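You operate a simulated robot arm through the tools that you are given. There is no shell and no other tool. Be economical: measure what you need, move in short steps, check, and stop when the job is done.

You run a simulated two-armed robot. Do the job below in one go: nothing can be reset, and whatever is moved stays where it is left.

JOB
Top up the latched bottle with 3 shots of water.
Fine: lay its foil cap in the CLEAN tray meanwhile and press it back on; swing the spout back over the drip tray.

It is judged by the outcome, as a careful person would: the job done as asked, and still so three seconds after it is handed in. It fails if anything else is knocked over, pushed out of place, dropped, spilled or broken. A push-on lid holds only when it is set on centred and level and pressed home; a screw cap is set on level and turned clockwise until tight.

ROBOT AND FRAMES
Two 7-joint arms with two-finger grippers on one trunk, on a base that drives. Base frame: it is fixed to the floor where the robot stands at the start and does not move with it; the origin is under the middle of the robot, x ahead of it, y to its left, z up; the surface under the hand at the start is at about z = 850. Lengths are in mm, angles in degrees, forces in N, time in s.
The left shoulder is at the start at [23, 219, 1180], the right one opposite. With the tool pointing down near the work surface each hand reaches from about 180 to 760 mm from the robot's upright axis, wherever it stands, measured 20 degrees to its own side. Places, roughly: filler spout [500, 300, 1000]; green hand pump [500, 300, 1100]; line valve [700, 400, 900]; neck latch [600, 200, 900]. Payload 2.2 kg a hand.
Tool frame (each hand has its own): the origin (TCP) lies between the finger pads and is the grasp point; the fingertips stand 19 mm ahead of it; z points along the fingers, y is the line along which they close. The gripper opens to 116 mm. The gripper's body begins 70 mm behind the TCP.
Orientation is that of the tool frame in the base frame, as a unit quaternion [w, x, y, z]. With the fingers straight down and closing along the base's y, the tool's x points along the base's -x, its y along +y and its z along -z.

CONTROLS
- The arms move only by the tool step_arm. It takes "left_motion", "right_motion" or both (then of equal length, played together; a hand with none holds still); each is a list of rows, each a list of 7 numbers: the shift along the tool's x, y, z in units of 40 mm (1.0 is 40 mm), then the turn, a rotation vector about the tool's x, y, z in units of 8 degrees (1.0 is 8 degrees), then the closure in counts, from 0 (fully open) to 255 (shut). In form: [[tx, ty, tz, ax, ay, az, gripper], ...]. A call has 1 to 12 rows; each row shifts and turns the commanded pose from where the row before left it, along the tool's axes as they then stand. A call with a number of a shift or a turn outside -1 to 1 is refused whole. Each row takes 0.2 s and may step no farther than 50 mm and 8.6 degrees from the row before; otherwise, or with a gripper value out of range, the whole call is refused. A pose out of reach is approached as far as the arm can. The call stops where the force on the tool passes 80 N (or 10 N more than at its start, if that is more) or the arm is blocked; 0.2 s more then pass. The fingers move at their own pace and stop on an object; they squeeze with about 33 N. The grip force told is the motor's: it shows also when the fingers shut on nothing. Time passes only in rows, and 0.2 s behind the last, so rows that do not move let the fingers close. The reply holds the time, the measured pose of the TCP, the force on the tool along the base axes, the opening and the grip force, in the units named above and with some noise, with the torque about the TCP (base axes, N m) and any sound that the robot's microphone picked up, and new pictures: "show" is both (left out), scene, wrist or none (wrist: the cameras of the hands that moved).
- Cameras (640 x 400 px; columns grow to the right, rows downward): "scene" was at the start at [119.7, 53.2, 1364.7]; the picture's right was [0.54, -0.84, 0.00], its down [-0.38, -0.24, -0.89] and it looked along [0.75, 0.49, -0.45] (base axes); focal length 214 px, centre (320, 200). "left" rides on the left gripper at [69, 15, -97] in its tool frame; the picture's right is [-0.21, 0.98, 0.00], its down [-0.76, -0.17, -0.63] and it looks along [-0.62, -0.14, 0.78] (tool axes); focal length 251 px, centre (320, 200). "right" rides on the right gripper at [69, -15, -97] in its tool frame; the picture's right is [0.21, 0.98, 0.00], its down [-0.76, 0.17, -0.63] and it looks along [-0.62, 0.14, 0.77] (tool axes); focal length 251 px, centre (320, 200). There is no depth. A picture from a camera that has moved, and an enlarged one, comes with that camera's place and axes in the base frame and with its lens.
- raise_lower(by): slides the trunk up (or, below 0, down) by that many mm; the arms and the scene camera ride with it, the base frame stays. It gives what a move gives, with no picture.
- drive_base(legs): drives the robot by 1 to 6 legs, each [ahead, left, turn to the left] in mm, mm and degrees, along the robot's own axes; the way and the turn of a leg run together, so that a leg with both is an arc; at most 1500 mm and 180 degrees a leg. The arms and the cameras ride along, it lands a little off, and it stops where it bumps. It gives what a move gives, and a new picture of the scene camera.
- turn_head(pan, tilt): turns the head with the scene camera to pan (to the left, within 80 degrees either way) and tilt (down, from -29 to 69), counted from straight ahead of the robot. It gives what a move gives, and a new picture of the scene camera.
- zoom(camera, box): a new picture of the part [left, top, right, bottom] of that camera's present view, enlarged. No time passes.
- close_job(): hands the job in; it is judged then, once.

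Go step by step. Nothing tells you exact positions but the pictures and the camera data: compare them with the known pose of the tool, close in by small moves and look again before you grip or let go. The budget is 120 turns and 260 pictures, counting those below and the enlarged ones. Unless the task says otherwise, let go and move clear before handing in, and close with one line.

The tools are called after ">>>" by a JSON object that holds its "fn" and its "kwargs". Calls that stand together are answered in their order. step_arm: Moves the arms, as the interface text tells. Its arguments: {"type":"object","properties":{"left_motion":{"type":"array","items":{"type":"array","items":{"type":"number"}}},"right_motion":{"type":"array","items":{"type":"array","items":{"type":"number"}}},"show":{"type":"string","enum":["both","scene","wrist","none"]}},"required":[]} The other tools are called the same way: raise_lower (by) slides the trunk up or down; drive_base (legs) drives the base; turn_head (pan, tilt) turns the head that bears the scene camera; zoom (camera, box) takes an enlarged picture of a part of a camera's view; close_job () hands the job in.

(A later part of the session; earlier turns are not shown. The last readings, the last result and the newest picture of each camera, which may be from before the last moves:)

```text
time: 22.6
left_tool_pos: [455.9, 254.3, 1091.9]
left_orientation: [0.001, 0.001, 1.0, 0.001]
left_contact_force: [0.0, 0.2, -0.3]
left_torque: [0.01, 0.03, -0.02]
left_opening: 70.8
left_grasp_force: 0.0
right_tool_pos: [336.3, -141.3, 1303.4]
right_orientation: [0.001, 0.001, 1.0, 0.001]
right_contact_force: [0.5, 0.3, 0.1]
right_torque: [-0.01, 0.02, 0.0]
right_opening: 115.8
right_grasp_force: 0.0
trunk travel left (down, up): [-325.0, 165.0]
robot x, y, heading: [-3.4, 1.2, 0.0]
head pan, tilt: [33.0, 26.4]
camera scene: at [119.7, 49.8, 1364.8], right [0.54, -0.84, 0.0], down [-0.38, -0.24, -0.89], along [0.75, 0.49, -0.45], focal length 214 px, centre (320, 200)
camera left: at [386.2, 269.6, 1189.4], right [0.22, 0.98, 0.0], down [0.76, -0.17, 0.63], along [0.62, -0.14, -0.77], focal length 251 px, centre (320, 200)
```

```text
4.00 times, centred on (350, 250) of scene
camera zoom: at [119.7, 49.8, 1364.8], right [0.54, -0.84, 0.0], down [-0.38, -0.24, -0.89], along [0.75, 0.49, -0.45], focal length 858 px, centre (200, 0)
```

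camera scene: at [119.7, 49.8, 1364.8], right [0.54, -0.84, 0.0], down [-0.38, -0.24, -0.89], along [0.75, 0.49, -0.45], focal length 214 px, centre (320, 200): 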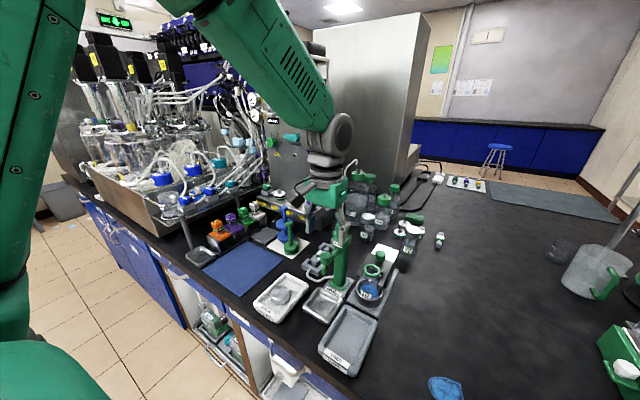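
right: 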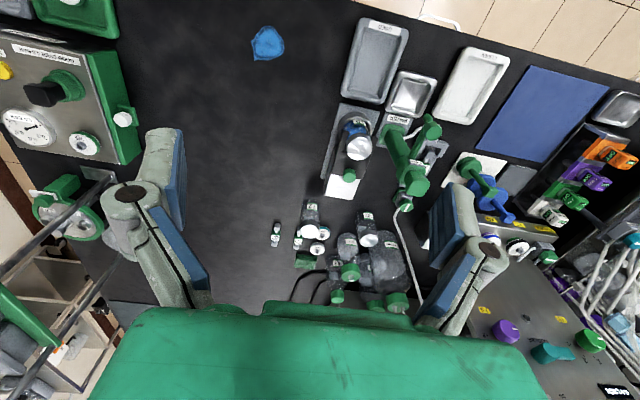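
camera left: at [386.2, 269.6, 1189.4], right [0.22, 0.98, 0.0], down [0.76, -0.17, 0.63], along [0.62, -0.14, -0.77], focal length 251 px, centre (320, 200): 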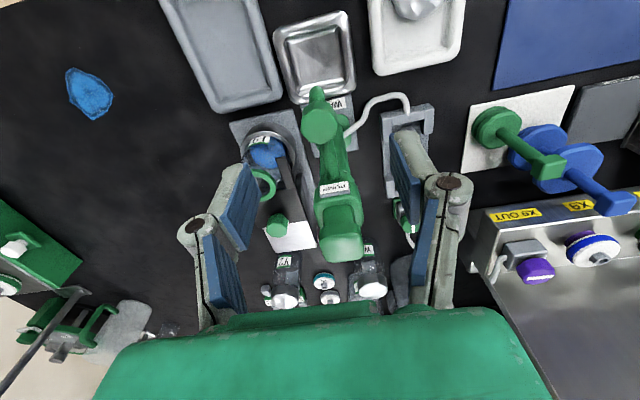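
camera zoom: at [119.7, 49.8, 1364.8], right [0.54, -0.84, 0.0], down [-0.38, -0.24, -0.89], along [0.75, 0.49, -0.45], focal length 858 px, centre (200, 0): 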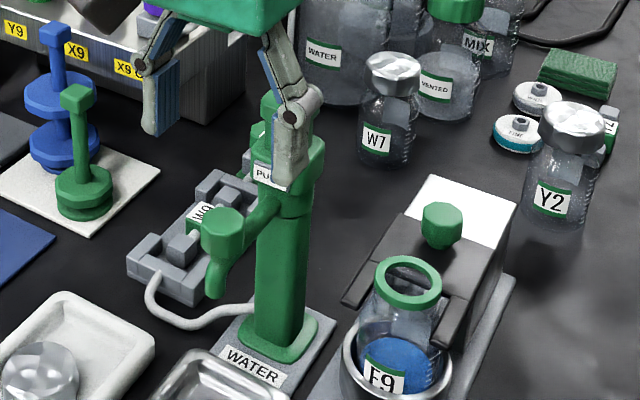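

The hand is centred over the spout head with room on both sides. I'll lower around it and narrow the fingers until they just straddle it.

>>> {"fn": "step_arm", "kwargs": {"left_motion": [[0, 0, 0.8, 0, 0, 0, 100], [0, 0, 0.8, 0, 0, 0, 100], [0, 0, 0.4, 0, 0, 0, 150], [0, 0, 0, 0, 0, 0, 155], [0, 0, 0, 0, 0, 0, 155]], "show": "wrist"}}

>>> {"fn": "zoom", "kwargs": {"camera": "scene", "box": [300, 200, 400, 300]}}

```text
time: 23.8
left_tool_pos: [456.5, 255.0, 1010.7]
left_orientation: [0.0, 0.002, 1.0, 0.001]
left_contact_force: [0.2, -0.1, -0.5]
left_torque: [-0.02, -0.03, 0.01]
left_opening: 45.0
left_grasp_force: 0.0
right_tool_pos: [335.1, -141.7, 1303.3]
right_orientation: [0.001, 0.0, 1.0, 0.001]
right_contact_force: [-0.3, 1.0, 0.2]
right_torque: [-0.01, 0.01, 0.01]
right_opening: 115.8
right_grasp_force: 0.0
trunk travel left (down, up): [-325.0, 165.0]
robot x, y, heading: [-0.4, 2.0, 0.1]
head pan, tilt: [33.0, 26.4]
camera left: at [386.7, 270.1, 1108.7], right [0.22, 0.98, 0.0], down [0.76, -0.17, 0.63], along [0.62, -0.14, -0.77], focal length 251 px, centre (320, 200)
```

left: 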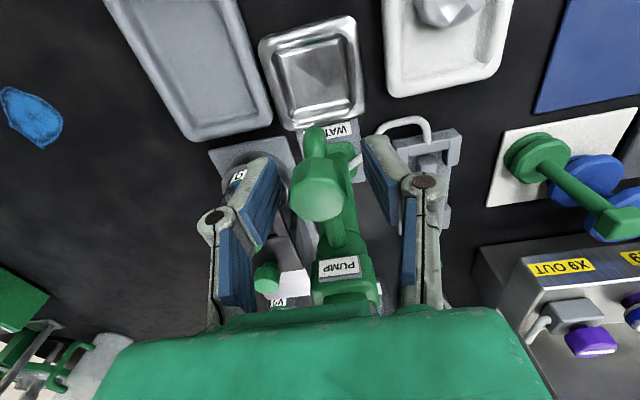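

```text
4.00 times, centred on (350, 250) of scene
camera zoom: at [120.0, 49.7, 1364.8], right [0.54, -0.84, 0.0], down [-0.38, -0.24, -0.89], along [0.75, 0.49, -0.45], focal length 858 px, centre (200, 0)
```

zoom: 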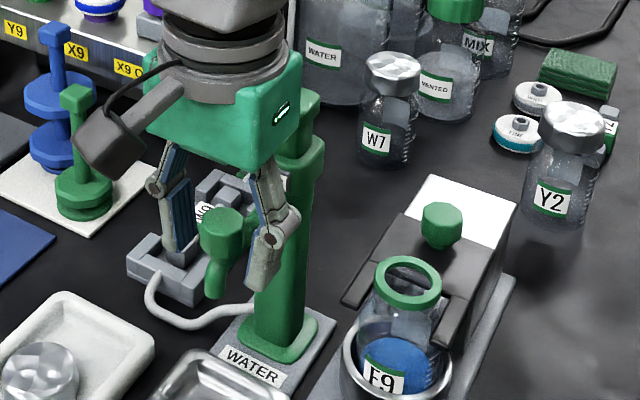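

I'll swing the spout with small arc steps around the column at about (536.5, 255), the first half now.

>>> {"fn": "step_arm", "kwargs": {"left_motion": [[-0.017, -0.261, 0, 0, 0, -0.9375, 155], [-0.017, -0.261, 0, 0, 0, -0.9375, 155], [-0.017, -0.261, 0, 0, 0, -0.9375, 155], [-0.017, -0.261, 0, 0, 0, -0.9375, 155], [-0.017, -0.261, 0, 0, 0, -0.9375, 155], [-0.017, -0.261, 0, 0, 0, -0.9375, 155], [0, 0, 0, 0, 0, 0, 155]], "show": "wrist"}}

>>> {"fn": "zoom", "kwargs": {"camera": "scene", "box": [300, 200, 400, 300]}}

```text
time: 25.4
left_tool_pos: [479.3, 197.9, 1010.7]
left_orientation: [0.001, -0.383, 0.924, 0.001]
left_contact_force: [0.6, 0.0, -0.3]
left_torque: [-0.05, 0.0, 0.01]
left_opening: 45.6
left_grasp_force: 0.0
right_tool_pos: [336.3, -142.8, 1304.4]
right_orientation: [0.0, 0.0, 1.0, 0.001]
right_contact_force: [0.1, -0.2, 0.0]
right_torque: [0.03, -0.02, 0.0]
right_opening: 116.2
right_grasp_force: 0.2
trunk travel left (down, up): [-325.0, 165.0]
robot x, y, heading: [-2.4, -2.6, -0.2]
head pan, tilt: [33.0, 26.4]
camera left: at [419.4, 159.2, 1110.1], right [-0.54, 0.84, 0.0], down [0.65, 0.42, 0.63], along [0.53, 0.34, -0.77], focal length 251 px, centre (320, 200)
```

left: 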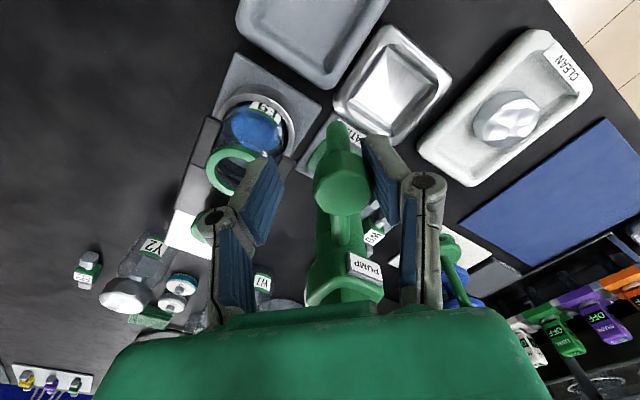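

```text
4.00 times, centred on (350, 250) of scene
camera zoom: at [119.9, 48.8, 1364.8], right [0.54, -0.84, 0.0], down [-0.38, -0.24, -0.89], along [0.75, 0.49, -0.45], focal length 858 px, centre (200, 0)
```

zoom: 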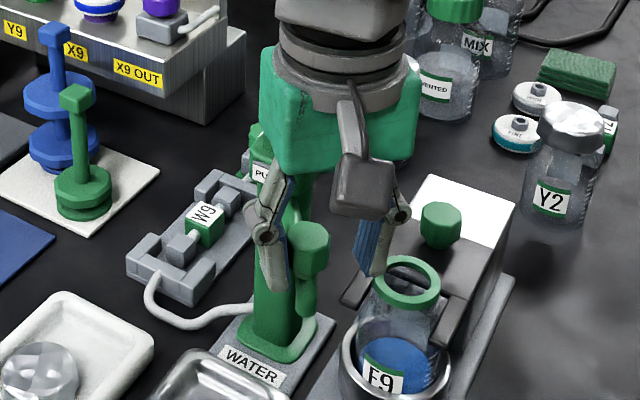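

The spout follows smoothly. I'll finish the second half with a few degrees extra for the slack.

>>> {"fn": "step_arm", "kwargs": {"left_motion": [[-0.017, -0.261, 0, 0, 0, -0.9375, 155], [-0.017, -0.261, 0, 0, 0, -0.9375, 155], [-0.017, -0.261, 0, 0, 0, -0.9375, 155], [-0.017, -0.261, 0, 0, 0, -0.9375, 155], [-0.017, -0.261, 0, 0, 0, -0.9375, 155], [-0.017, -0.261, 0, 0, 0, -0.9375, 155], [-0.005, -0.14, 0, 0, 0, -0.5, 155], [0, 0, 0, 0, 0, 0, 155]], "show": "wrist"}}

>>> {"fn": "zoom", "kwargs": {"camera": "scene", "box": [310, 200, 410, 300]}}

>>> {"fn": "zoom", "kwargs": {"camera": "left", "box": [240, 80, 400, 240]}}

```text
time: 27.2
left_tool_pos: [548.0, 190.1, 1020.5]
left_orientation: [0.015, 0.746, -0.665, 0.022]
left_contact_force: [-1.1, 0.3, -0.3]
left_torque: [0.0, 0.01, 0.01]
left_opening: 46.4
left_grasp_force: 0.7
right_tool_pos: [336.7, -142.3, 1302.3]
right_orientation: [0.001, 0.0, 1.0, 0.0]
right_contact_force: [-0.4, 0.0, -0.1]
right_torque: [-0.01, -0.01, -0.02]
right_opening: 115.9
right_grasp_force: 0.0
trunk travel left (down, up): [-325.0, 165.0]
robot x, y, heading: [-2.3, -2.0, 0.0]
head pan, tilt: [33.0, 26.4]
camera left: at [539.0, 124.1, 1123.7], right [-0.99, 0.1, -0.02], down [0.07, 0.8, 0.59], along [0.07, 0.59, -0.81], focal length 251 px, centre (320, 200)
```

left: 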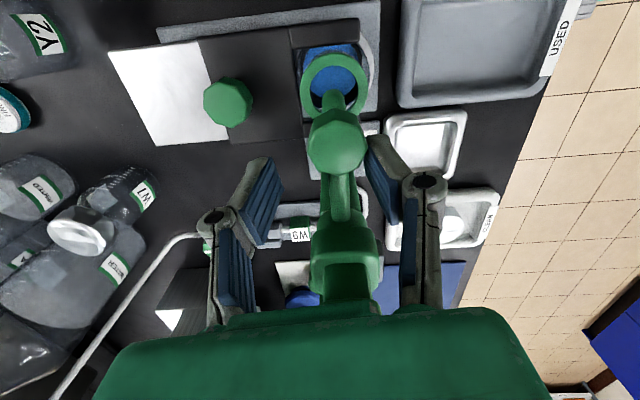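

```text
4.00 times, centred on (360, 250) of scene
camera zoom: at [120.1, 48.9, 1364.8], right [0.54, -0.84, 0.0], down [-0.38, -0.24, -0.89], along [0.75, 0.49, -0.45], focal length 858 px, centre (160, 0)
```

zoom: 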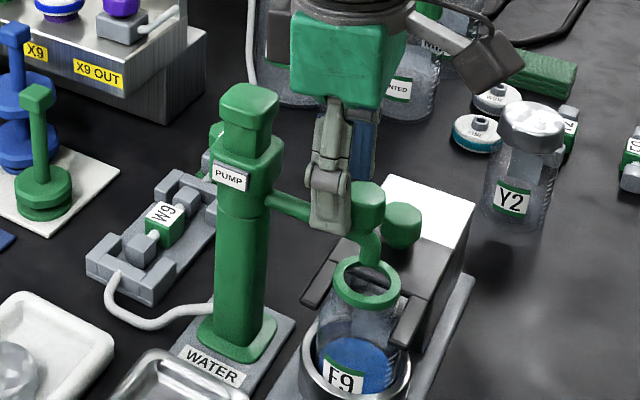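

```text
2.50 times, centred on (320, 160) of left
camera zoom: at [539.0, 124.1, 1123.7], right [-0.99, 0.1, -0.02], down [0.07, 0.8, 0.59], along [0.07, 0.59, -0.81], focal length 629 px, centre (320, 300)
```

zoom: 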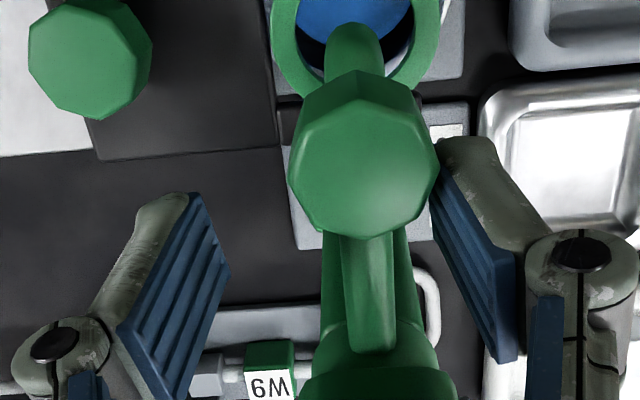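

The spout tip is now over the bottle mouth at about (538, 163), with the mouth centre about (536, 163). The arm came near a joint limit, so I'll open the fingers, rise clear, and turn back toward the neutral angle.

>>> {"fn": "step_arm", "kwargs": {"left_motion": [[0, 0, 0, 0, 0, 0, 100], [0, 0, 0, 0, 0, 0, 100], [0, 0, -0.4, 0, 0, 0, 100], [0, 0, -0.6, 0, 0, 0, 100], [0, 0, -1, 0, 0, 0, 100], [0, 0, -1, 0, 0, 0, 100], [0, 0, 0, 0, 0, 1, 100], [0, 0, 0, 0, 0, 1, 100], [0, 0, 0, 0, 0, 1, 100], [0, 0, 0, 0, 0, 0, 100]], "show": "both"}}

>>> {"fn": "zoom", "kwargs": {"camera": "scene", "box": [310, 200, 410, 300]}}

```text
time: 29.4
left_tool_pos: [541.3, 173.4, 1129.7]
left_orientation: [0.001, -0.571, 0.821, 0.001]
left_contact_force: [0.5, 0.0, 0.2]
left_torque: [-0.01, -0.01, 0.01]
left_opening: 70.6
left_grasp_force: 0.0
right_tool_pos: [336.8, -141.8, 1302.7]
right_orientation: [0.0, 0.0, 1.0, 0.001]
right_contact_force: [-0.6, 0.3, -0.8]
right_torque: [0.01, 0.0, -0.01]
right_opening: 116.1
right_grasp_force: 0.0
trunk travel left (down, up): [-325.0, 165.0]
robot x, y, heading: [-0.2, 4.8, 0.2]
head pan, tilt: [33.0, 26.4]
camera scene: at [120.2, 48.8, 1364.8], right [0.54, -0.84, 0.0], down [-0.38, -0.24, -0.89], along [0.75, 0.49, -0.45], focal length 214 px, centre (320, 200)
camera left: at [502.4, 114.0, 1229.4], right [-0.84, 0.54, 0.0], down [0.42, 0.65, 0.64], along [0.34, 0.54, -0.77], focal length 251 px, centre (320, 200)
```

scene: 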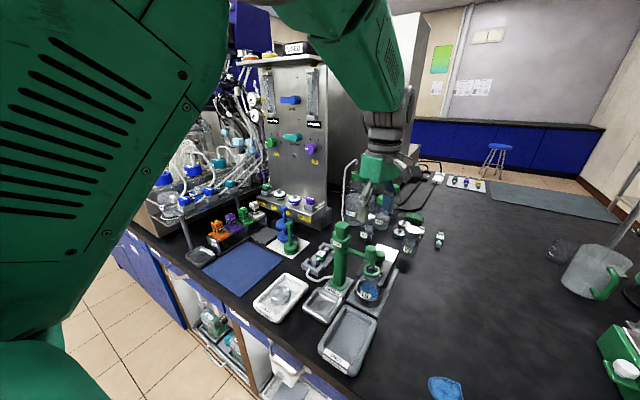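
left: 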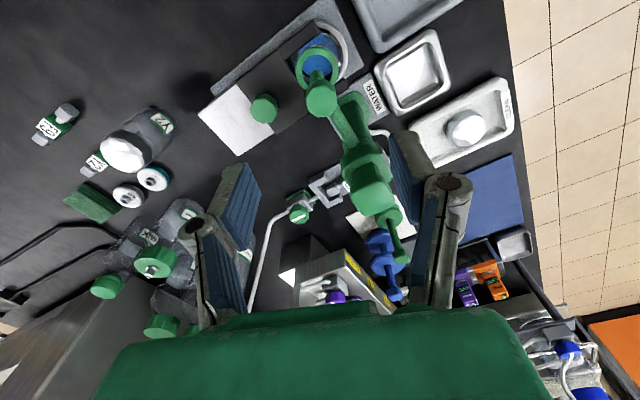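

```text
4.00 times, centred on (360, 250) of scene
camera zoom: at [120.2, 48.8, 1364.8], right [0.54, -0.84, 0.0], down [-0.38, -0.24, -0.89], along [0.75, 0.49, -0.45], focal length 858 px, centre (160, 0)
```

zoom: 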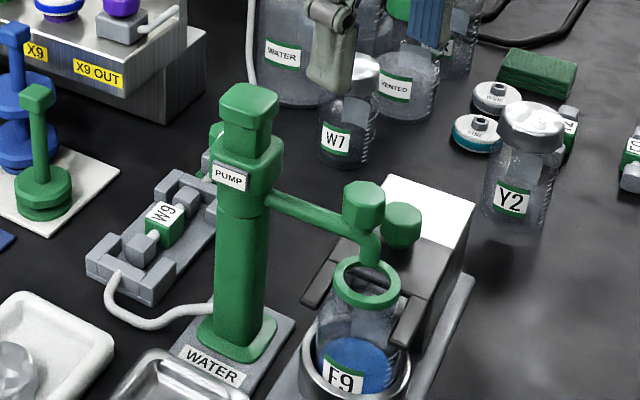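

The spout sits over the open bottle. Next I'll close the fingers and bring the left hand over the pump head at about (536, 254), top near z 1062.

>>> {"fn": "step_arm", "kwargs": {"left_motion": [[0, 0, 0, 0, 0, 1, 200], [0, 0, 0, 0, 0, 1, 255], [0, 0, 0, 0, 0, 1, 255], [-0.68, 0.754, 0, 0, 0, 0, 255], [-0.68, 0.754, 0, 0, 0, 0, 255], [0, 0, 0.5, 0, 0, 0, 255], [0, 0, 0, 0, 0, 0, 255]], "show": "both"}}

>>> {"fn": "zoom", "kwargs": {"camera": "scene", "box": [300, 180, 400, 280]}}

>>> {"fn": "zoom", "kwargs": {"camera": "left", "box": [240, 80, 400, 240]}}

```text
time: 31.0
left_tool_pos: [536.7, 255.7, 1110.7]
left_orientation: [0.002, -0.389, 0.921, 0.0]
left_contact_force: [-0.4, -0.1, 0.0]
left_torque: [0.02, 0.02, 0.0]
left_opening: 0.2
left_grasp_force: 28.2
right_tool_pos: [336.6, -142.8, 1303.3]
right_orientation: [0.002, 0.0, 1.0, 0.0]
right_contact_force: [0.4, -0.4, 0.1]
right_torque: [0.0, 0.01, -0.01]
right_opening: 116.1
right_grasp_force: 0.1
trunk travel left (down, up): [-325.0, 165.0]
robot x, y, heading: [0.4, -3.2, -0.3]
head pan, tilt: [33.0, 26.4]
camera scene: at [120.1, 48.2, 1364.8], right [0.54, -0.84, 0.0], down [-0.38, -0.24, -0.89], along [0.75, 0.49, -0.45], focal length 214 px, centre (320, 200)
camera left: at [476.0, 216.4, 1209.3], right [-0.55, 0.83, 0.0], down [0.64, 0.43, 0.63], along [0.53, 0.35, -0.77], focal length 251 px, centre (320, 200)
```

scene: 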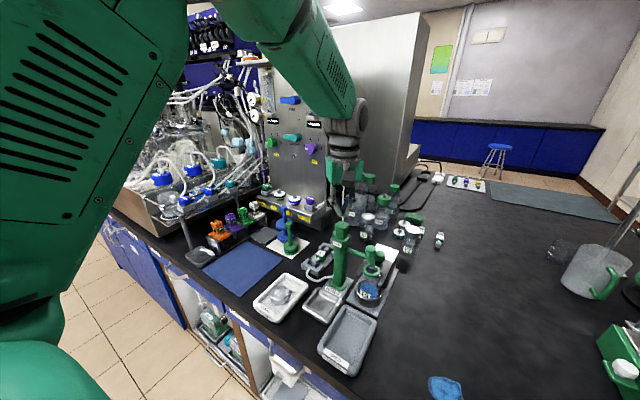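
left: 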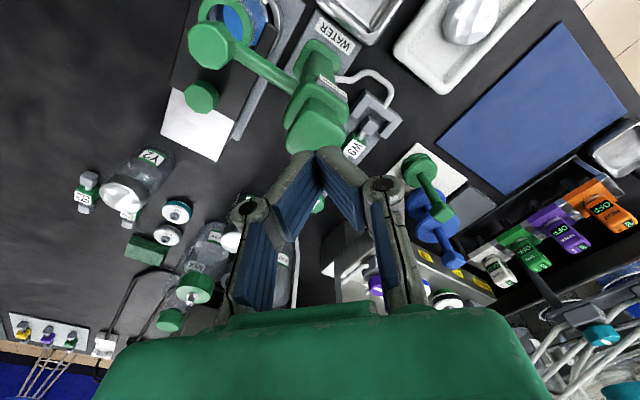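

```text
4.00 times, centred on (350, 230) of scene
camera zoom: at [120.1, 48.2, 1364.8], right [0.54, -0.84, 0.0], down [-0.38, -0.24, -0.89], along [0.75, 0.49, -0.45], focal length 858 px, centre (200, 80)
```

zoom: 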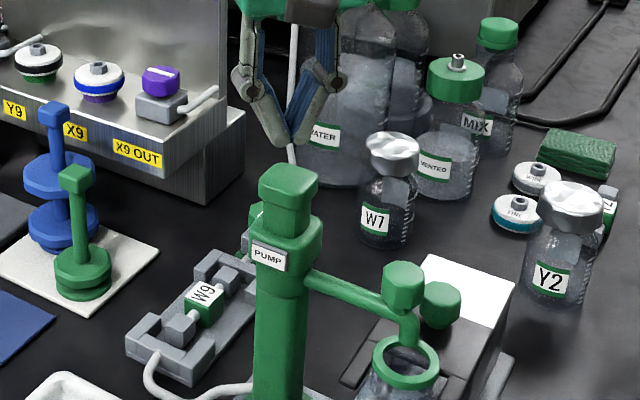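

```text
2.50 times, centred on (320, 160) of left
camera zoom: at [476.0, 216.4, 1209.3], right [-0.55, 0.83, 0.0], down [0.64, 0.43, 0.63], along [0.53, 0.35, -0.77], focal length 629 px, centre (320, 300)
```

zoom: 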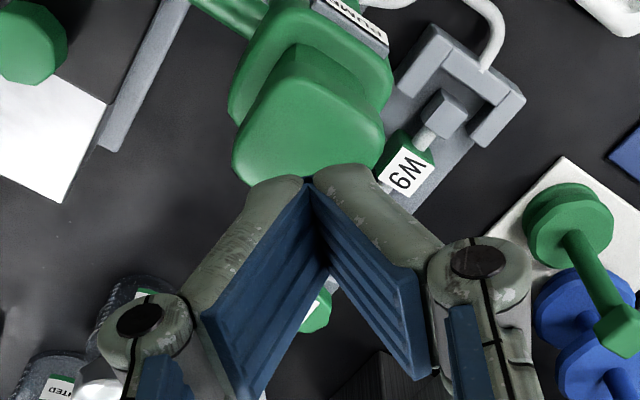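

The head top centre is about (535, 252, 1058). I'll trim the offset and lower to find contact.

>>> {"fn": "step_arm", "kwargs": {"left_motion": [[0.1, -0.03, 0.5, 0, 0, 0, 255], [0, 0, 0.2, 0, 0, 0, 255], [0, 0, 0.1, 0, 0, 0, 255]], "show": "none"}}

>>> {"fn": "zoom", "kwargs": {"camera": "scene", "box": [300, 200, 400, 300]}}

```text
time: 31.8
left_tool_pos: [534.0, 253.2, 1078.0]
left_orientation: [0.001, -0.389, 0.921, 0.0]
left_contact_force: [-1.3, 0.3, 1.4]
left_torque: [0.0, 0.01, 0.0]
left_opening: 6.2
left_grasp_force: 28.6
right_tool_pos: [337.5, -140.3, 1304.5]
right_orientation: [0.0, 0.0, 1.0, 0.0]
right_contact_force: [-0.1, -0.1, -0.3]
right_torque: [-0.01, 0.0, 0.03]
right_opening: 116.0
right_grasp_force: 0.0
trunk travel left (down, up): [-325.0, 165.0]
robot x, y, heading: [2.4, -2.6, 0.0]
head pan, tilt: [33.0, 26.4]
```

```text
4.00 times, centred on (350, 250) of scene
camera zoom: at [119.9, 49.7, 1364.8], right [0.54, -0.84, 0.0], down [-0.38, -0.24, -0.89], along [0.75, 0.49, -0.45], focal length 858 px, centre (200, 0)
```

zoom: 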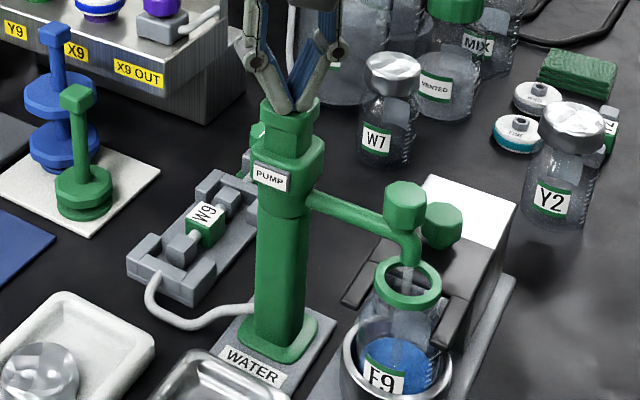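

Water is already flowing into the bottle, so the head gives easily. I'll continue this first stroke down to its stop.

>>> {"fn": "step_arm", "kwargs": {"left_motion": [[0, 0, 0.2, 0, 0, 0, 255], [0, 0, 0.2, 0, 0, 0, 255], [0, 0, 0, 0, 0, 0, 255]], "show": "none"}}

>>> {"fn": "zoom", "kwargs": {"camera": "scene", "box": [300, 200, 400, 300]}}

```text
time: 32.6
left_tool_pos: [535.2, 252.7, 1063.0]
left_orientation: [0.001, -0.39, 0.921, 0.002]
left_contact_force: [1.9, 2.5, 5.3]
left_torque: [0.05, -0.01, 0.01]
left_opening: 6.1
left_grasp_force: 28.3
right_tool_pos: [336.2, -141.4, 1304.1]
right_orientation: [0.001, -0.001, 1.0, 0.0]
right_contact_force: [-0.7, -0.4, -0.3]
right_torque: [0.0, 0.03, -0.01]
right_opening: 116.2
right_grasp_force: 0.0
trunk travel left (down, up): [-325.0, 165.0]
robot x, y, heading: [-4.6, 0.5, 0.0]
head pan, tilt: [33.0, 26.4]
```

```text
4.00 times, centred on (350, 250) of scene
camera zoom: at [119.7, 49.8, 1364.9], right [0.54, -0.84, 0.0], down [-0.38, -0.24, -0.89], along [0.75, 0.49, -0.45], focal length 858 px, centre (200, 0)
```

zoom: 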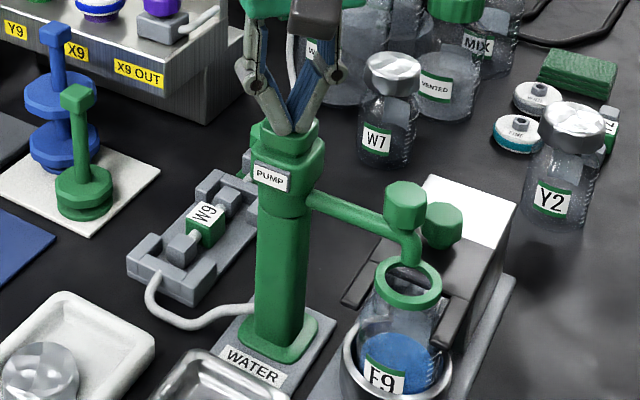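

>>> {"fn": "step_arm", "kwargs": {"left_motion": [[0, 0, 0.15, 0, 0, 0, 255], [0, 0, 0.15, 0, 0, 0, 255], [0, 0, 0, 0, 0, 0, 255]], "show": "none"}}

>>> {"fn": "zoom", "kwargs": {"camera": "scene", "box": [300, 200, 400, 300]}}

```text
time: 33.4
left_tool_pos: [534.9, 252.0, 1058.4]
left_orientation: [0.009, -0.391, 0.92, -0.002]
left_contact_force: [1.5, 8.1, 54.0]
left_torque: [0.05, 0.08, -0.04]
left_opening: 6.0
left_grasp_force: 28.5
right_tool_pos: [331.4, -141.6, 1306.3]
right_orientation: [0.002, 0.001, 1.0, 0.001]
right_contact_force: [-0.1, 0.2, 0.5]
right_torque: [0.0, -0.02, 0.0]
right_opening: 116.2
right_grasp_force: 0.0
trunk travel left (down, up): [-325.0, 165.0]
robot x, y, heading: [1.5, 0.4, 0.2]
head pan, tilt: [33.0, 26.4]
```

```text
4.00 times, centred on (350, 250) of scene
camera zoom: at [112.7, 48.2, 1366.2], right [0.54, -0.84, 0.0], down [-0.37, -0.24, -0.9], along [0.75, 0.49, -0.44], focal length 858 px, centre (200, 0)
```

zoom: 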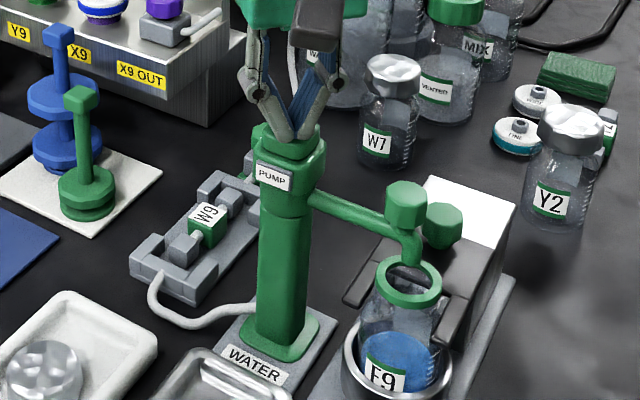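

The stroke bottomed at TCP z of about 1059, which makes one full shot. I'll rise and let the head return.

>>> {"fn": "step_arm", "kwargs": {"left_motion": [[0, 0, -0.3, 0, 0, 0, 255], [0, 0, -0.4, 0, 0, 0, 255], [0, 0, -0.4, 0, 0, 0, 255], [0, 0, 0, 0, 0, 0, 255], [0, 0, 0, 0, 0, 0, 255]], "show": "none"}}

>>> {"fn": "zoom", "kwargs": {"camera": "scene", "box": [300, 200, 400, 300]}}

```text
time: 34.6
left_tool_pos: [534.4, 251.7, 1095.6]
left_orientation: [0.001, -0.39, 0.921, 0.0]
left_contact_force: [0.9, 0.5, 0.0]
left_torque: [-0.01, -0.05, 0.02]
left_opening: 0.3
left_grasp_force: 28.2
right_tool_pos: [335.4, -141.0, 1303.9]
right_orientation: [0.0, -0.001, 1.0, 0.001]
right_contact_force: [-0.1, -0.1, -0.8]
right_torque: [0.02, -0.01, 0.04]
right_opening: 116.1
right_grasp_force: 0.1
trunk travel left (down, up): [-325.0, 165.0]
robot x, y, heading: [-1.5, 3.2, -0.2]
head pan, tilt: [33.0, 26.4]
```

```text
4.00 times, centred on (350, 250) of scene
camera zoom: at [119.7, 49.5, 1364.8], right [0.54, -0.84, 0.0], down [-0.38, -0.24, -0.89], along [0.75, 0.49, -0.45], focal length 858 px, centre (200, 0)
```

zoom: 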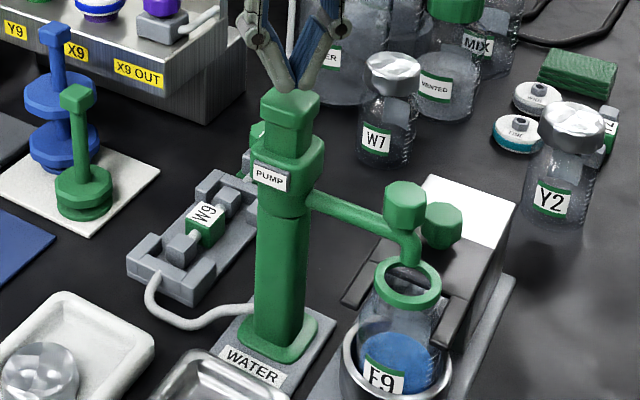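

The head returned to full height. Here is the second stroke, then a return.

>>> {"fn": "step_arm", "kwargs": {"left_motion": [[0, 0, 0.3, 0, 0, 0, 255], [0, 0, 0.3, 0, 0, 0, 255], [0, 0, 0.25, 0, 0, 0, 255], [0, 0, 0.13, 0, 0, 0, 255], [0, 0, 0.1, 0, 0, 0, 255], [0, 0, 0, 0, 0, 0, 255], [0, 0, 0, 0, 0, 0, 255]], "show": "none"}}

>>> {"fn": "zoom", "kwargs": {"camera": "scene", "box": [300, 200, 400, 300]}}

>>> {"fn": "step_arm", "kwargs": {"left_motion": [[0, 0, -0.3, 0, 0, 0, 255], [0, 0, -0.4, 0, 0, 0, 255], [0, 0, -0.38, 0, 0, 0, 255], [0, 0, 0, 0, 0, 0, 255], [0, 0, 0, 0, 0, 0, 255]], "show": "none"}}

>>> {"fn": "zoom", "kwargs": {"camera": "scene", "box": [300, 200, 400, 300]}}

```text
time: 36.2
left_tool_pos: [534.3, 251.3, 1058.9]
left_orientation: [0.007, -0.39, 0.921, -0.001]
left_contact_force: [6.0, 7.6, 49.6]
left_torque: [0.1, 0.0, 0.01]
left_opening: 6.0
left_grasp_force: 28.1
right_tool_pos: [334.1, -142.0, 1304.9]
right_orientation: [0.001, -0.001, 1.0, 0.001]
right_contact_force: [-0.7, 0.9, -0.4]
right_torque: [0.01, 0.01, -0.04]
right_opening: 115.8
right_grasp_force: 0.1
trunk travel left (down, up): [-325.0, 165.0]
robot x, y, heading: [3.5, -1.3, -0.1]
head pan, tilt: [33.0, 26.4]
```

```text
4.00 times, centred on (350, 250) of scene
camera zoom: at [114.1, 48.5, 1365.8], right [0.54, -0.84, 0.0], down [-0.37, -0.24, -0.9], along [0.75, 0.49, -0.44], focal length 858 px, centre (200, 0)
```

zoom: 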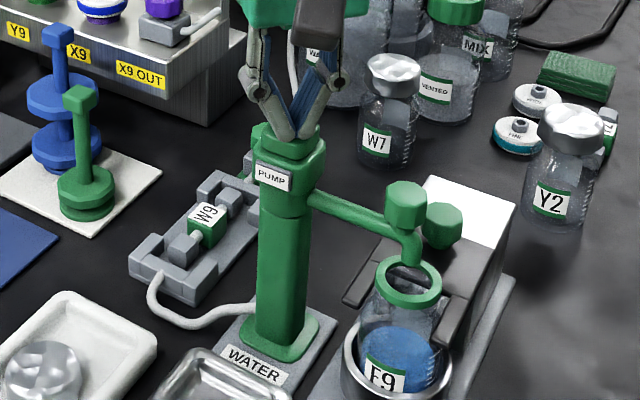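

```text
time: 37.4
left_tool_pos: [533.8, 252.1, 1096.4]
left_orientation: [0.0, -0.39, 0.921, 0.0]
left_contact_force: [-0.5, -0.6, 0.2]
left_torque: [-0.02, 0.02, -0.02]
left_opening: 0.0
left_grasp_force: 28.4
right_tool_pos: [334.8, -141.0, 1303.5]
right_orientation: [0.001, 0.0, 1.0, 0.001]
right_contact_force: [-0.1, 0.5, 0.0]
right_torque: [-0.02, 0.02, 0.02]
right_opening: 116.0
right_grasp_force: 0.0
trunk travel left (down, up): [-325.0, 165.0]
robot x, y, heading: [1.0, 0.2, 0.2]
head pan, tilt: [33.0, 26.4]
```

```text
4.00 times, centred on (350, 250) of scene
camera zoom: at [119.6, 49.5, 1364.8], right [0.54, -0.84, 0.0], down [-0.38, -0.24, -0.89], along [0.75, 0.49, -0.45], focal length 858 px, centre (200, 0)
```

zoom: 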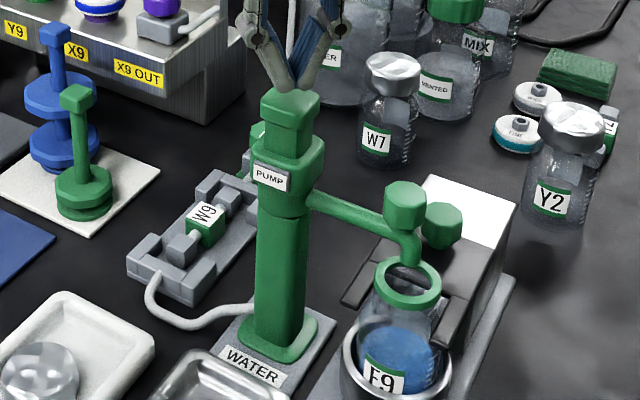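

The level rises with each stroke, and two shots are in. Now the third and last stroke.

>>> {"fn": "step_arm", "kwargs": {"left_motion": [[0, 0, 0.3, 0, 0, 0, 255], [0, 0, 0.3, 0, 0, 0, 255], [0, 0, 0.25, 0, 0, 0, 255], [0, 0, 0.13, 0, 0, 0, 255], [0, 0, 0.1, 0, 0, 0, 255], [0, 0, 0, 0, 0, 0, 255], [0, 0, 0, 0, 0, 0, 255]], "show": "none"}}

>>> {"fn": "step_arm", "kwargs": {"left_motion": [[0, 0, -0.3, 0, 0, 0, 255], [0, 0, -0.4, 0, 0, 0, 255], [0, 0, -0.6, 0, 0, 0, 255], [0, 0, -1, 0, 0, 0, 255], [0, 0, 0, 0, 0, 0, 255], [0, 0, 0, 0, 0, 0, 255]], "show": "wrist"}}

>>> {"fn": "zoom", "kwargs": {"camera": "scene", "box": [300, 200, 400, 300]}}

```text
time: 39.0
left_tool_pos: [534.3, 252.2, 1057.6]
left_orientation: [0.006, -0.39, 0.921, 0.0]
left_contact_force: [3.0, 6.8, 49.9]
left_torque: [0.08, 0.05, -0.01]
left_opening: 6.0
left_grasp_force: 28.5
right_tool_pos: [332.8, -142.2, 1304.6]
right_orientation: [0.002, 0.0, 1.0, 0.001]
right_contact_force: [0.1, -0.2, 0.5]
right_torque: [0.0, -0.01, -0.03]
right_opening: 115.7
right_grasp_force: 0.0
trunk travel left (down, up): [-325.0, 165.0]
robot x, y, heading: [2.3, -2.0, 0.3]
head pan, tilt: [33.0, 26.4]
```

```text
time: 40.4
left_tool_pos: [535.3, 251.6, 1142.6]
left_orientation: [0.001, -0.391, 0.921, 0.002]
left_contact_force: [-0.4, -0.3, -0.1]
left_torque: [-0.01, -0.01, 0.01]
left_opening: 0.2
left_grasp_force: 28.4
right_tool_pos: [336.2, -141.0, 1303.1]
right_orientation: [0.0, 0.0, 1.0, 0.0]
right_contact_force: [0.2, -0.3, -0.2]
right_torque: [0.01, 0.01, 0.0]
right_opening: 115.9
right_grasp_force: 0.1
trunk travel left (down, up): [-325.0, 165.0]
robot x, y, heading: [0.8, 2.2, 0.2]
head pan, tilt: [33.0, 26.4]
camera left: at [474.6, 212.3, 1241.5], right [-0.55, 0.83, 0.0], down [0.65, 0.43, 0.63], along [0.53, 0.35, -0.77], focal length 251 px, centre (320, 200)
```

left: 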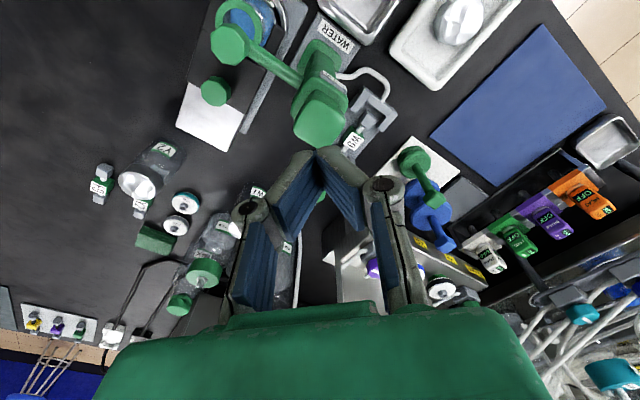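

```text
4.00 times, centred on (350, 250) of scene
camera zoom: at [120.4, 49.4, 1364.7], right [0.54, -0.84, 0.0], down [-0.38, -0.24, -0.89], along [0.75, 0.49, -0.45], focal length 858 px, centre (200, 0)
```

zoom: 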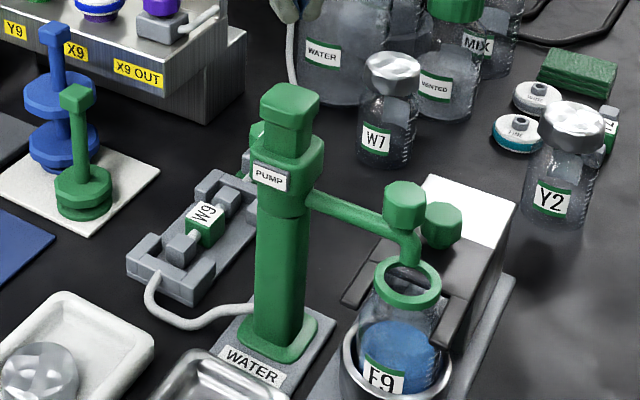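

All three shots are in. I'll bring the left hand back over the spout head at about (537, 174) with the fingers open.

>>> {"fn": "step_arm", "kwargs": {"left_motion": [[0, 0, 0, 0, 0, -1, 255], [0, 0, 0, 0, 0, -1, 180], [0.842, -0.48, 0, 0, 0, 0, 100], [0.842, -0.48, 0, 0, 0, 0, 90], [0, 0, 0.9, 0, 0, 0, 90], [0, 0, 0.5, 0, 0, 0, 90], [0, 0, 0, 0, 0, 0, 90]], "show": "wrist"}}

>>> {"fn": "zoom", "kwargs": {"camera": "left", "box": [200, 60, 440, 280]}}

```text
time: 42.0
left_tool_pos: [538.2, 175.5, 1088.5]
left_orientation: [0.001, -0.513, 0.858, 0.0]
left_contact_force: [0.3, 0.2, -0.3]
left_torque: [-0.03, -0.03, 0.0]
left_opening: 75.3
left_grasp_force: 0.0
right_tool_pos: [335.6, -141.4, 1304.2]
right_orientation: [0.002, 0.001, 1.0, 0.001]
right_contact_force: [0.2, -0.5, 0.6]
right_torque: [-0.01, -0.01, -0.01]
right_opening: 116.0
right_grasp_force: 0.0
trunk travel left (down, up): [-325.0, 165.0]
robot x, y, heading: [1.8, -1.1, 0.1]
head pan, tilt: [33.0, 26.4]
camera left: at [489.9, 121.2, 1186.2], right [-0.76, 0.65, 0.0], down [0.5, 0.59, 0.63], along [0.41, 0.48, -0.77], focal length 251 px, centre (320, 200)
```

left: 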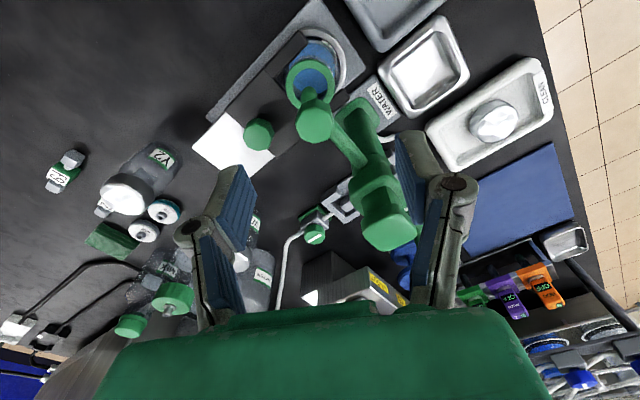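

```text
1.82 times, centred on (320, 170) of left
camera zoom: at [489.9, 121.2, 1186.2], right [-0.76, 0.65, 0.0], down [0.5, 0.59, 0.63], along [0.41, 0.48, -0.77], focal length 457 px, centre (320, 254)
```

zoom: 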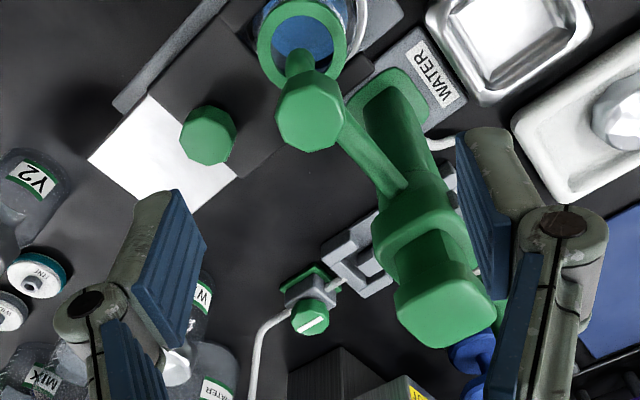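

I'll trim 4 mm, lower around the spout head and narrow the fingers.

>>> {"fn": "step_arm", "kwargs": {"left_motion": [[0.11, -0.03, 0.6, 0, 0, 0, 90], [0, 0, 0.7, 0, 0, 0, 90], [0, 0, 0.65, 0, 0, 0, 130], [0, 0, 0, 0, 0, 0, 150], [0, 0, 0, 0, 0, 0, 150]], "show": "wrist"}}

>>> {"fn": "zoom", "kwargs": {"camera": "scene", "box": [310, 200, 410, 300]}}

```text
time: 43.2
left_tool_pos: [536.2, 168.8, 1010.8]
left_orientation: [0.002, -0.514, 0.858, 0.002]
left_contact_force: [-1.1, 0.0, -0.4]
left_torque: [-0.04, 0.03, 0.0]
left_opening: 47.7
left_grasp_force: 0.0
right_tool_pos: [336.8, -142.6, 1303.1]
right_orientation: [0.001, 0.0, 1.0, 0.001]
right_contact_force: [0.1, -0.2, 0.6]
right_torque: [0.01, 0.02, -0.01]
right_opening: 116.0
right_grasp_force: 0.0
trunk travel left (down, up): [-325.0, 165.0]
robot x, y, heading: [0.5, 1.2, 0.0]
head pan, tilt: [33.0, 26.4]
camera left: at [489.3, 115.5, 1108.4], right [-0.76, 0.65, 0.0], down [0.5, 0.59, 0.63], along [0.41, 0.48, -0.77], focal length 251 px, centre (320, 200)
```

left: 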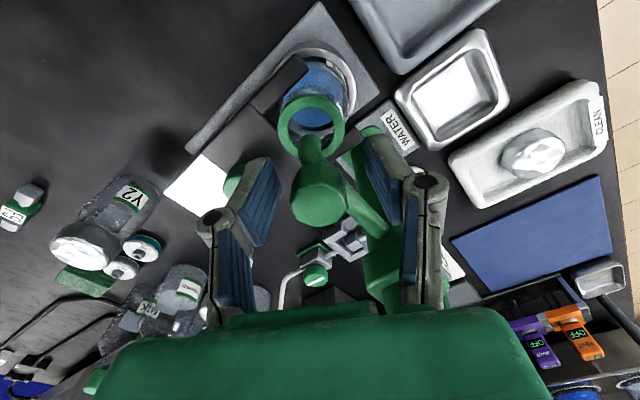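

```text
4.00 times, centred on (360, 250) of scene
camera zoom: at [120.3, 48.8, 1364.8], right [0.54, -0.84, 0.0], down [-0.38, -0.24, -0.89], along [0.75, 0.49, -0.45], focal length 858 px, centre (160, 0)
```

zoom: 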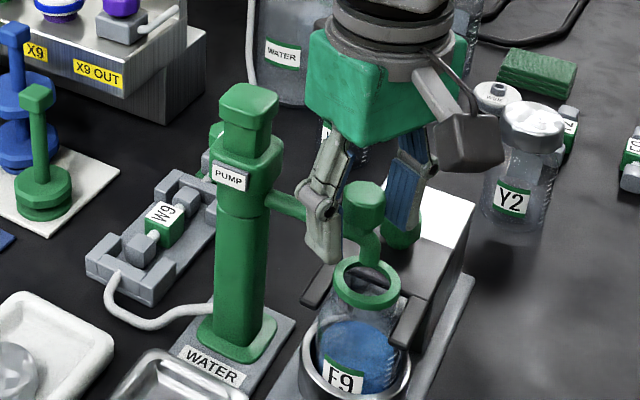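

I'll swing back toward the drip tray in arc steps, half first.

>>> {"fn": "step_arm", "kwargs": {"left_motion": [[0.1144, 0.2528, 0, 0, 0, 0.9375, 150], [0.1144, 0.2528, 0, 0, 0, 0.9375, 150], [0.1144, 0.2528, 0, 0, 0, 0.9375, 150], [0.1144, 0.2528, 0, 0, 0, 0.9375, 150], [0.1144, 0.2528, 0, 0, 0, 0.9375, 150], [0.1144, 0.2528, 0, 0, 0, 0.9375, 150], [0.1144, 0.2528, 0, 0, 0, 0.9375, 150], [0, 0, 0, 0, 0, 0, 150]], "show": "wrist"}}

>>> {"fn": "zoom", "kwargs": {"camera": "scene", "box": [300, 210, 400, 310]}}

```text
time: 45.0
left_tool_pos: [467.5, 203.0, 1010.1]
left_orientation: [0.001, -0.081, 0.997, 0.001]
left_contact_force: [-0.5, 0.3, -1.1]
left_torque: [0.0, -0.02, 0.0]
left_opening: 48.2
left_grasp_force: 0.3
right_tool_pos: [336.5, -141.4, 1303.1]
right_orientation: [0.0, 0.0, 1.0, 0.001]
right_contact_force: [-0.2, 0.3, 0.6]
right_torque: [0.01, -0.03, -0.02]
right_opening: 116.1
right_grasp_force: 0.0
trunk travel left (down, up): [-325.0, 165.0]
robot x, y, heading: [1.2, -3.4, -0.1]
head pan, tilt: [33.0, 26.4]
camera left: at [396.2, 206.6, 1108.1], right [0.05, 1.0, 0.0], down [0.77, -0.04, 0.63], along [0.63, -0.03, -0.77], focal length 251 px, centre (320, 200)
```

left: 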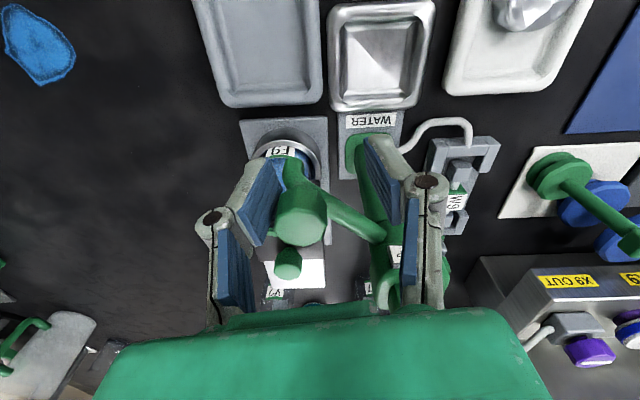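

```text
4.00 times, centred on (350, 260) of scene
camera zoom: at [119.9, 49.2, 1364.8], right [0.54, -0.84, 0.0], down [-0.38, -0.24, -0.89], along [0.75, 0.49, -0.45], focal length 858 px, centre (200, -40)
```

zoom: 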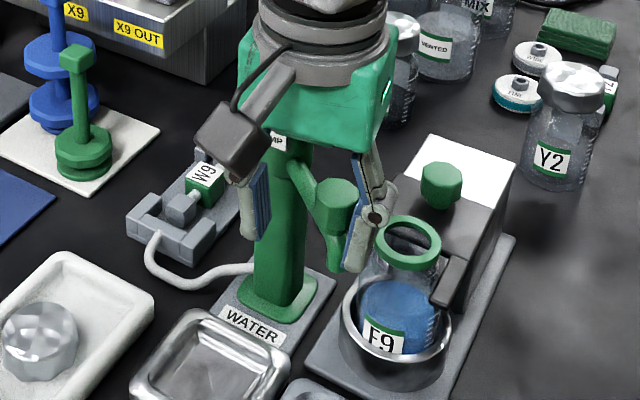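

It follows with about 10° of lag. I'll continue without further turning, pushing the head along its arc to over the drip tray.

>>> {"fn": "step_arm", "kwargs": {"left_motion": [[0.094, 0.252, 0, 0, 0, 0, 150], [0.094, 0.252, 0, 0, 0, 0, 150], [0.094, 0.252, 0, 0, 0, 0, 150], [0.0075, 0.263, 0, 0, 0, 0, 150], [0.0075, 0.263, 0, 0, 0, 0, 150], [0.0075, 0.2, 0, 0, 0, 0, 150], [0, 0, 0, 0, 0, 0, 150]], "show": "wrist"}}

>>> {"fn": "zoom", "kwargs": {"camera": "scene", "box": [300, 210, 400, 310]}}

```text
time: 46.6
left_tool_pos: [446.3, 260.0, 1009.2]
left_orientation: [0.0, -0.083, 0.997, 0.001]
left_contact_force: [0.0, -0.4, -0.1]
left_torque: [0.01, 0.01, 0.02]
left_opening: 48.0
left_grasp_force: 0.1
right_tool_pos: [336.0, -141.7, 1304.4]
right_orientation: [0.0, -0.001, 1.0, 0.001]
right_contact_force: [0.1, 0.5, -0.3]
right_torque: [-0.01, 0.01, 0.03]
right_opening: 116.1
right_grasp_force: 0.1
trunk travel left (down, up): [-325.0, 165.0]
robot x, y, heading: [-1.4, -1.0, -0.1]
head pan, tilt: [33.0, 26.4]
camera left: at [374.9, 263.8, 1107.8], right [0.05, 1.0, 0.0], down [0.77, -0.04, 0.63], along [0.63, -0.03, -0.77], focal length 251 px, centre (320, 200)
```

left: 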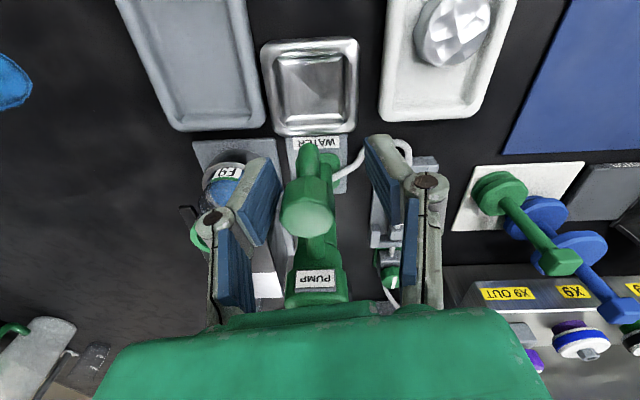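

```text
4.00 times, centred on (350, 260) of scene
camera zoom: at [119.9, 49.8, 1364.8], right [0.54, -0.84, 0.0], down [-0.38, -0.24, -0.89], along [0.75, 0.49, -0.45], focal length 858 px, centre (200, -40)
```

zoom: 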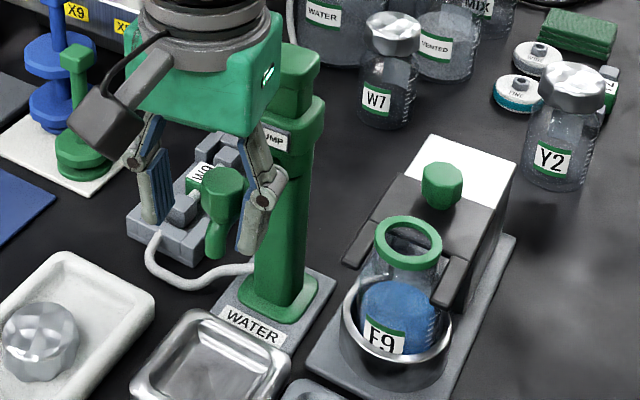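

The spout head is back at its original place over the drip tray. I'll open the fingers and rise clear.

>>> {"fn": "step_arm", "kwargs": {"left_motion": [[0, 0.08, 0, 0, 0, 0, 100], [0, 0, 0, 0, 0, 0, 90], [0, 0, -0.5, 0, 0, 0, 90], [0, 0, -1, 0, 0, 0, 90], [0, 0, -1, 0, 0, 0, 90], [0, 0, -0.3, 0, 0, 0, 90], [0, 0, 0, 0, 0, 0, 90]], "show": "wrist"}}

>>> {"fn": "zoom", "kwargs": {"camera": "scene", "box": [240, 220, 400, 340]}}

```text
time: 48.2
left_tool_pos: [445.8, 261.6, 1122.7]
left_orientation: [0.002, -0.081, 0.997, 0.002]
left_contact_force: [-0.6, -0.2, 0.5]
left_torque: [0.01, -0.03, 0.01]
left_opening: 75.1
left_grasp_force: 0.1
right_tool_pos: [336.1, -141.6, 1304.1]
right_orientation: [0.0, 0.0, 1.0, 0.0]
right_contact_force: [0.4, 0.6, 0.3]
right_torque: [0.02, 0.01, 0.01]
right_opening: 116.1
right_grasp_force: 0.0
trunk travel left (down, up): [-325.0, 165.0]
robot x, y, heading: [1.3, -2.2, 0.0]
head pan, tilt: [33.0, 26.4]
camera left: at [373.4, 266.0, 1220.7], right [0.05, 1.0, 0.0], down [0.77, -0.04, 0.63], along [0.63, -0.03, -0.77], focal length 251 px, centre (320, 200)
```

left: 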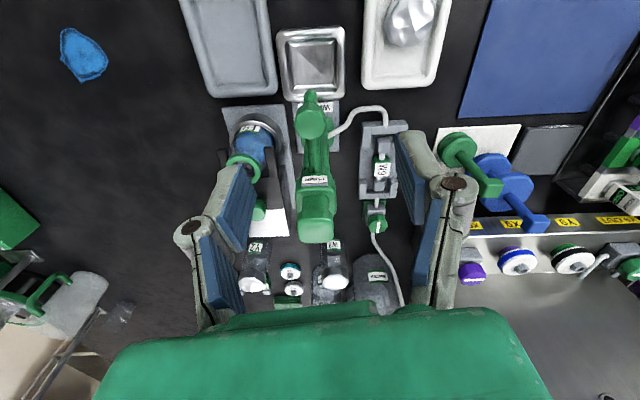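

```text
3.33 times, centred on (320, 280) of scene
camera zoom: at [119.5, 49.7, 1364.8], right [0.54, -0.84, 0.0], down [-0.38, -0.24, -0.89], along [0.75, 0.49, -0.45], focal length 715 px, centre (320, -67)
```

zoom: 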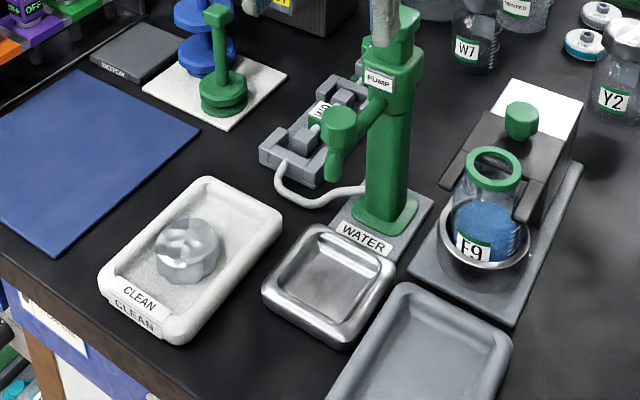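

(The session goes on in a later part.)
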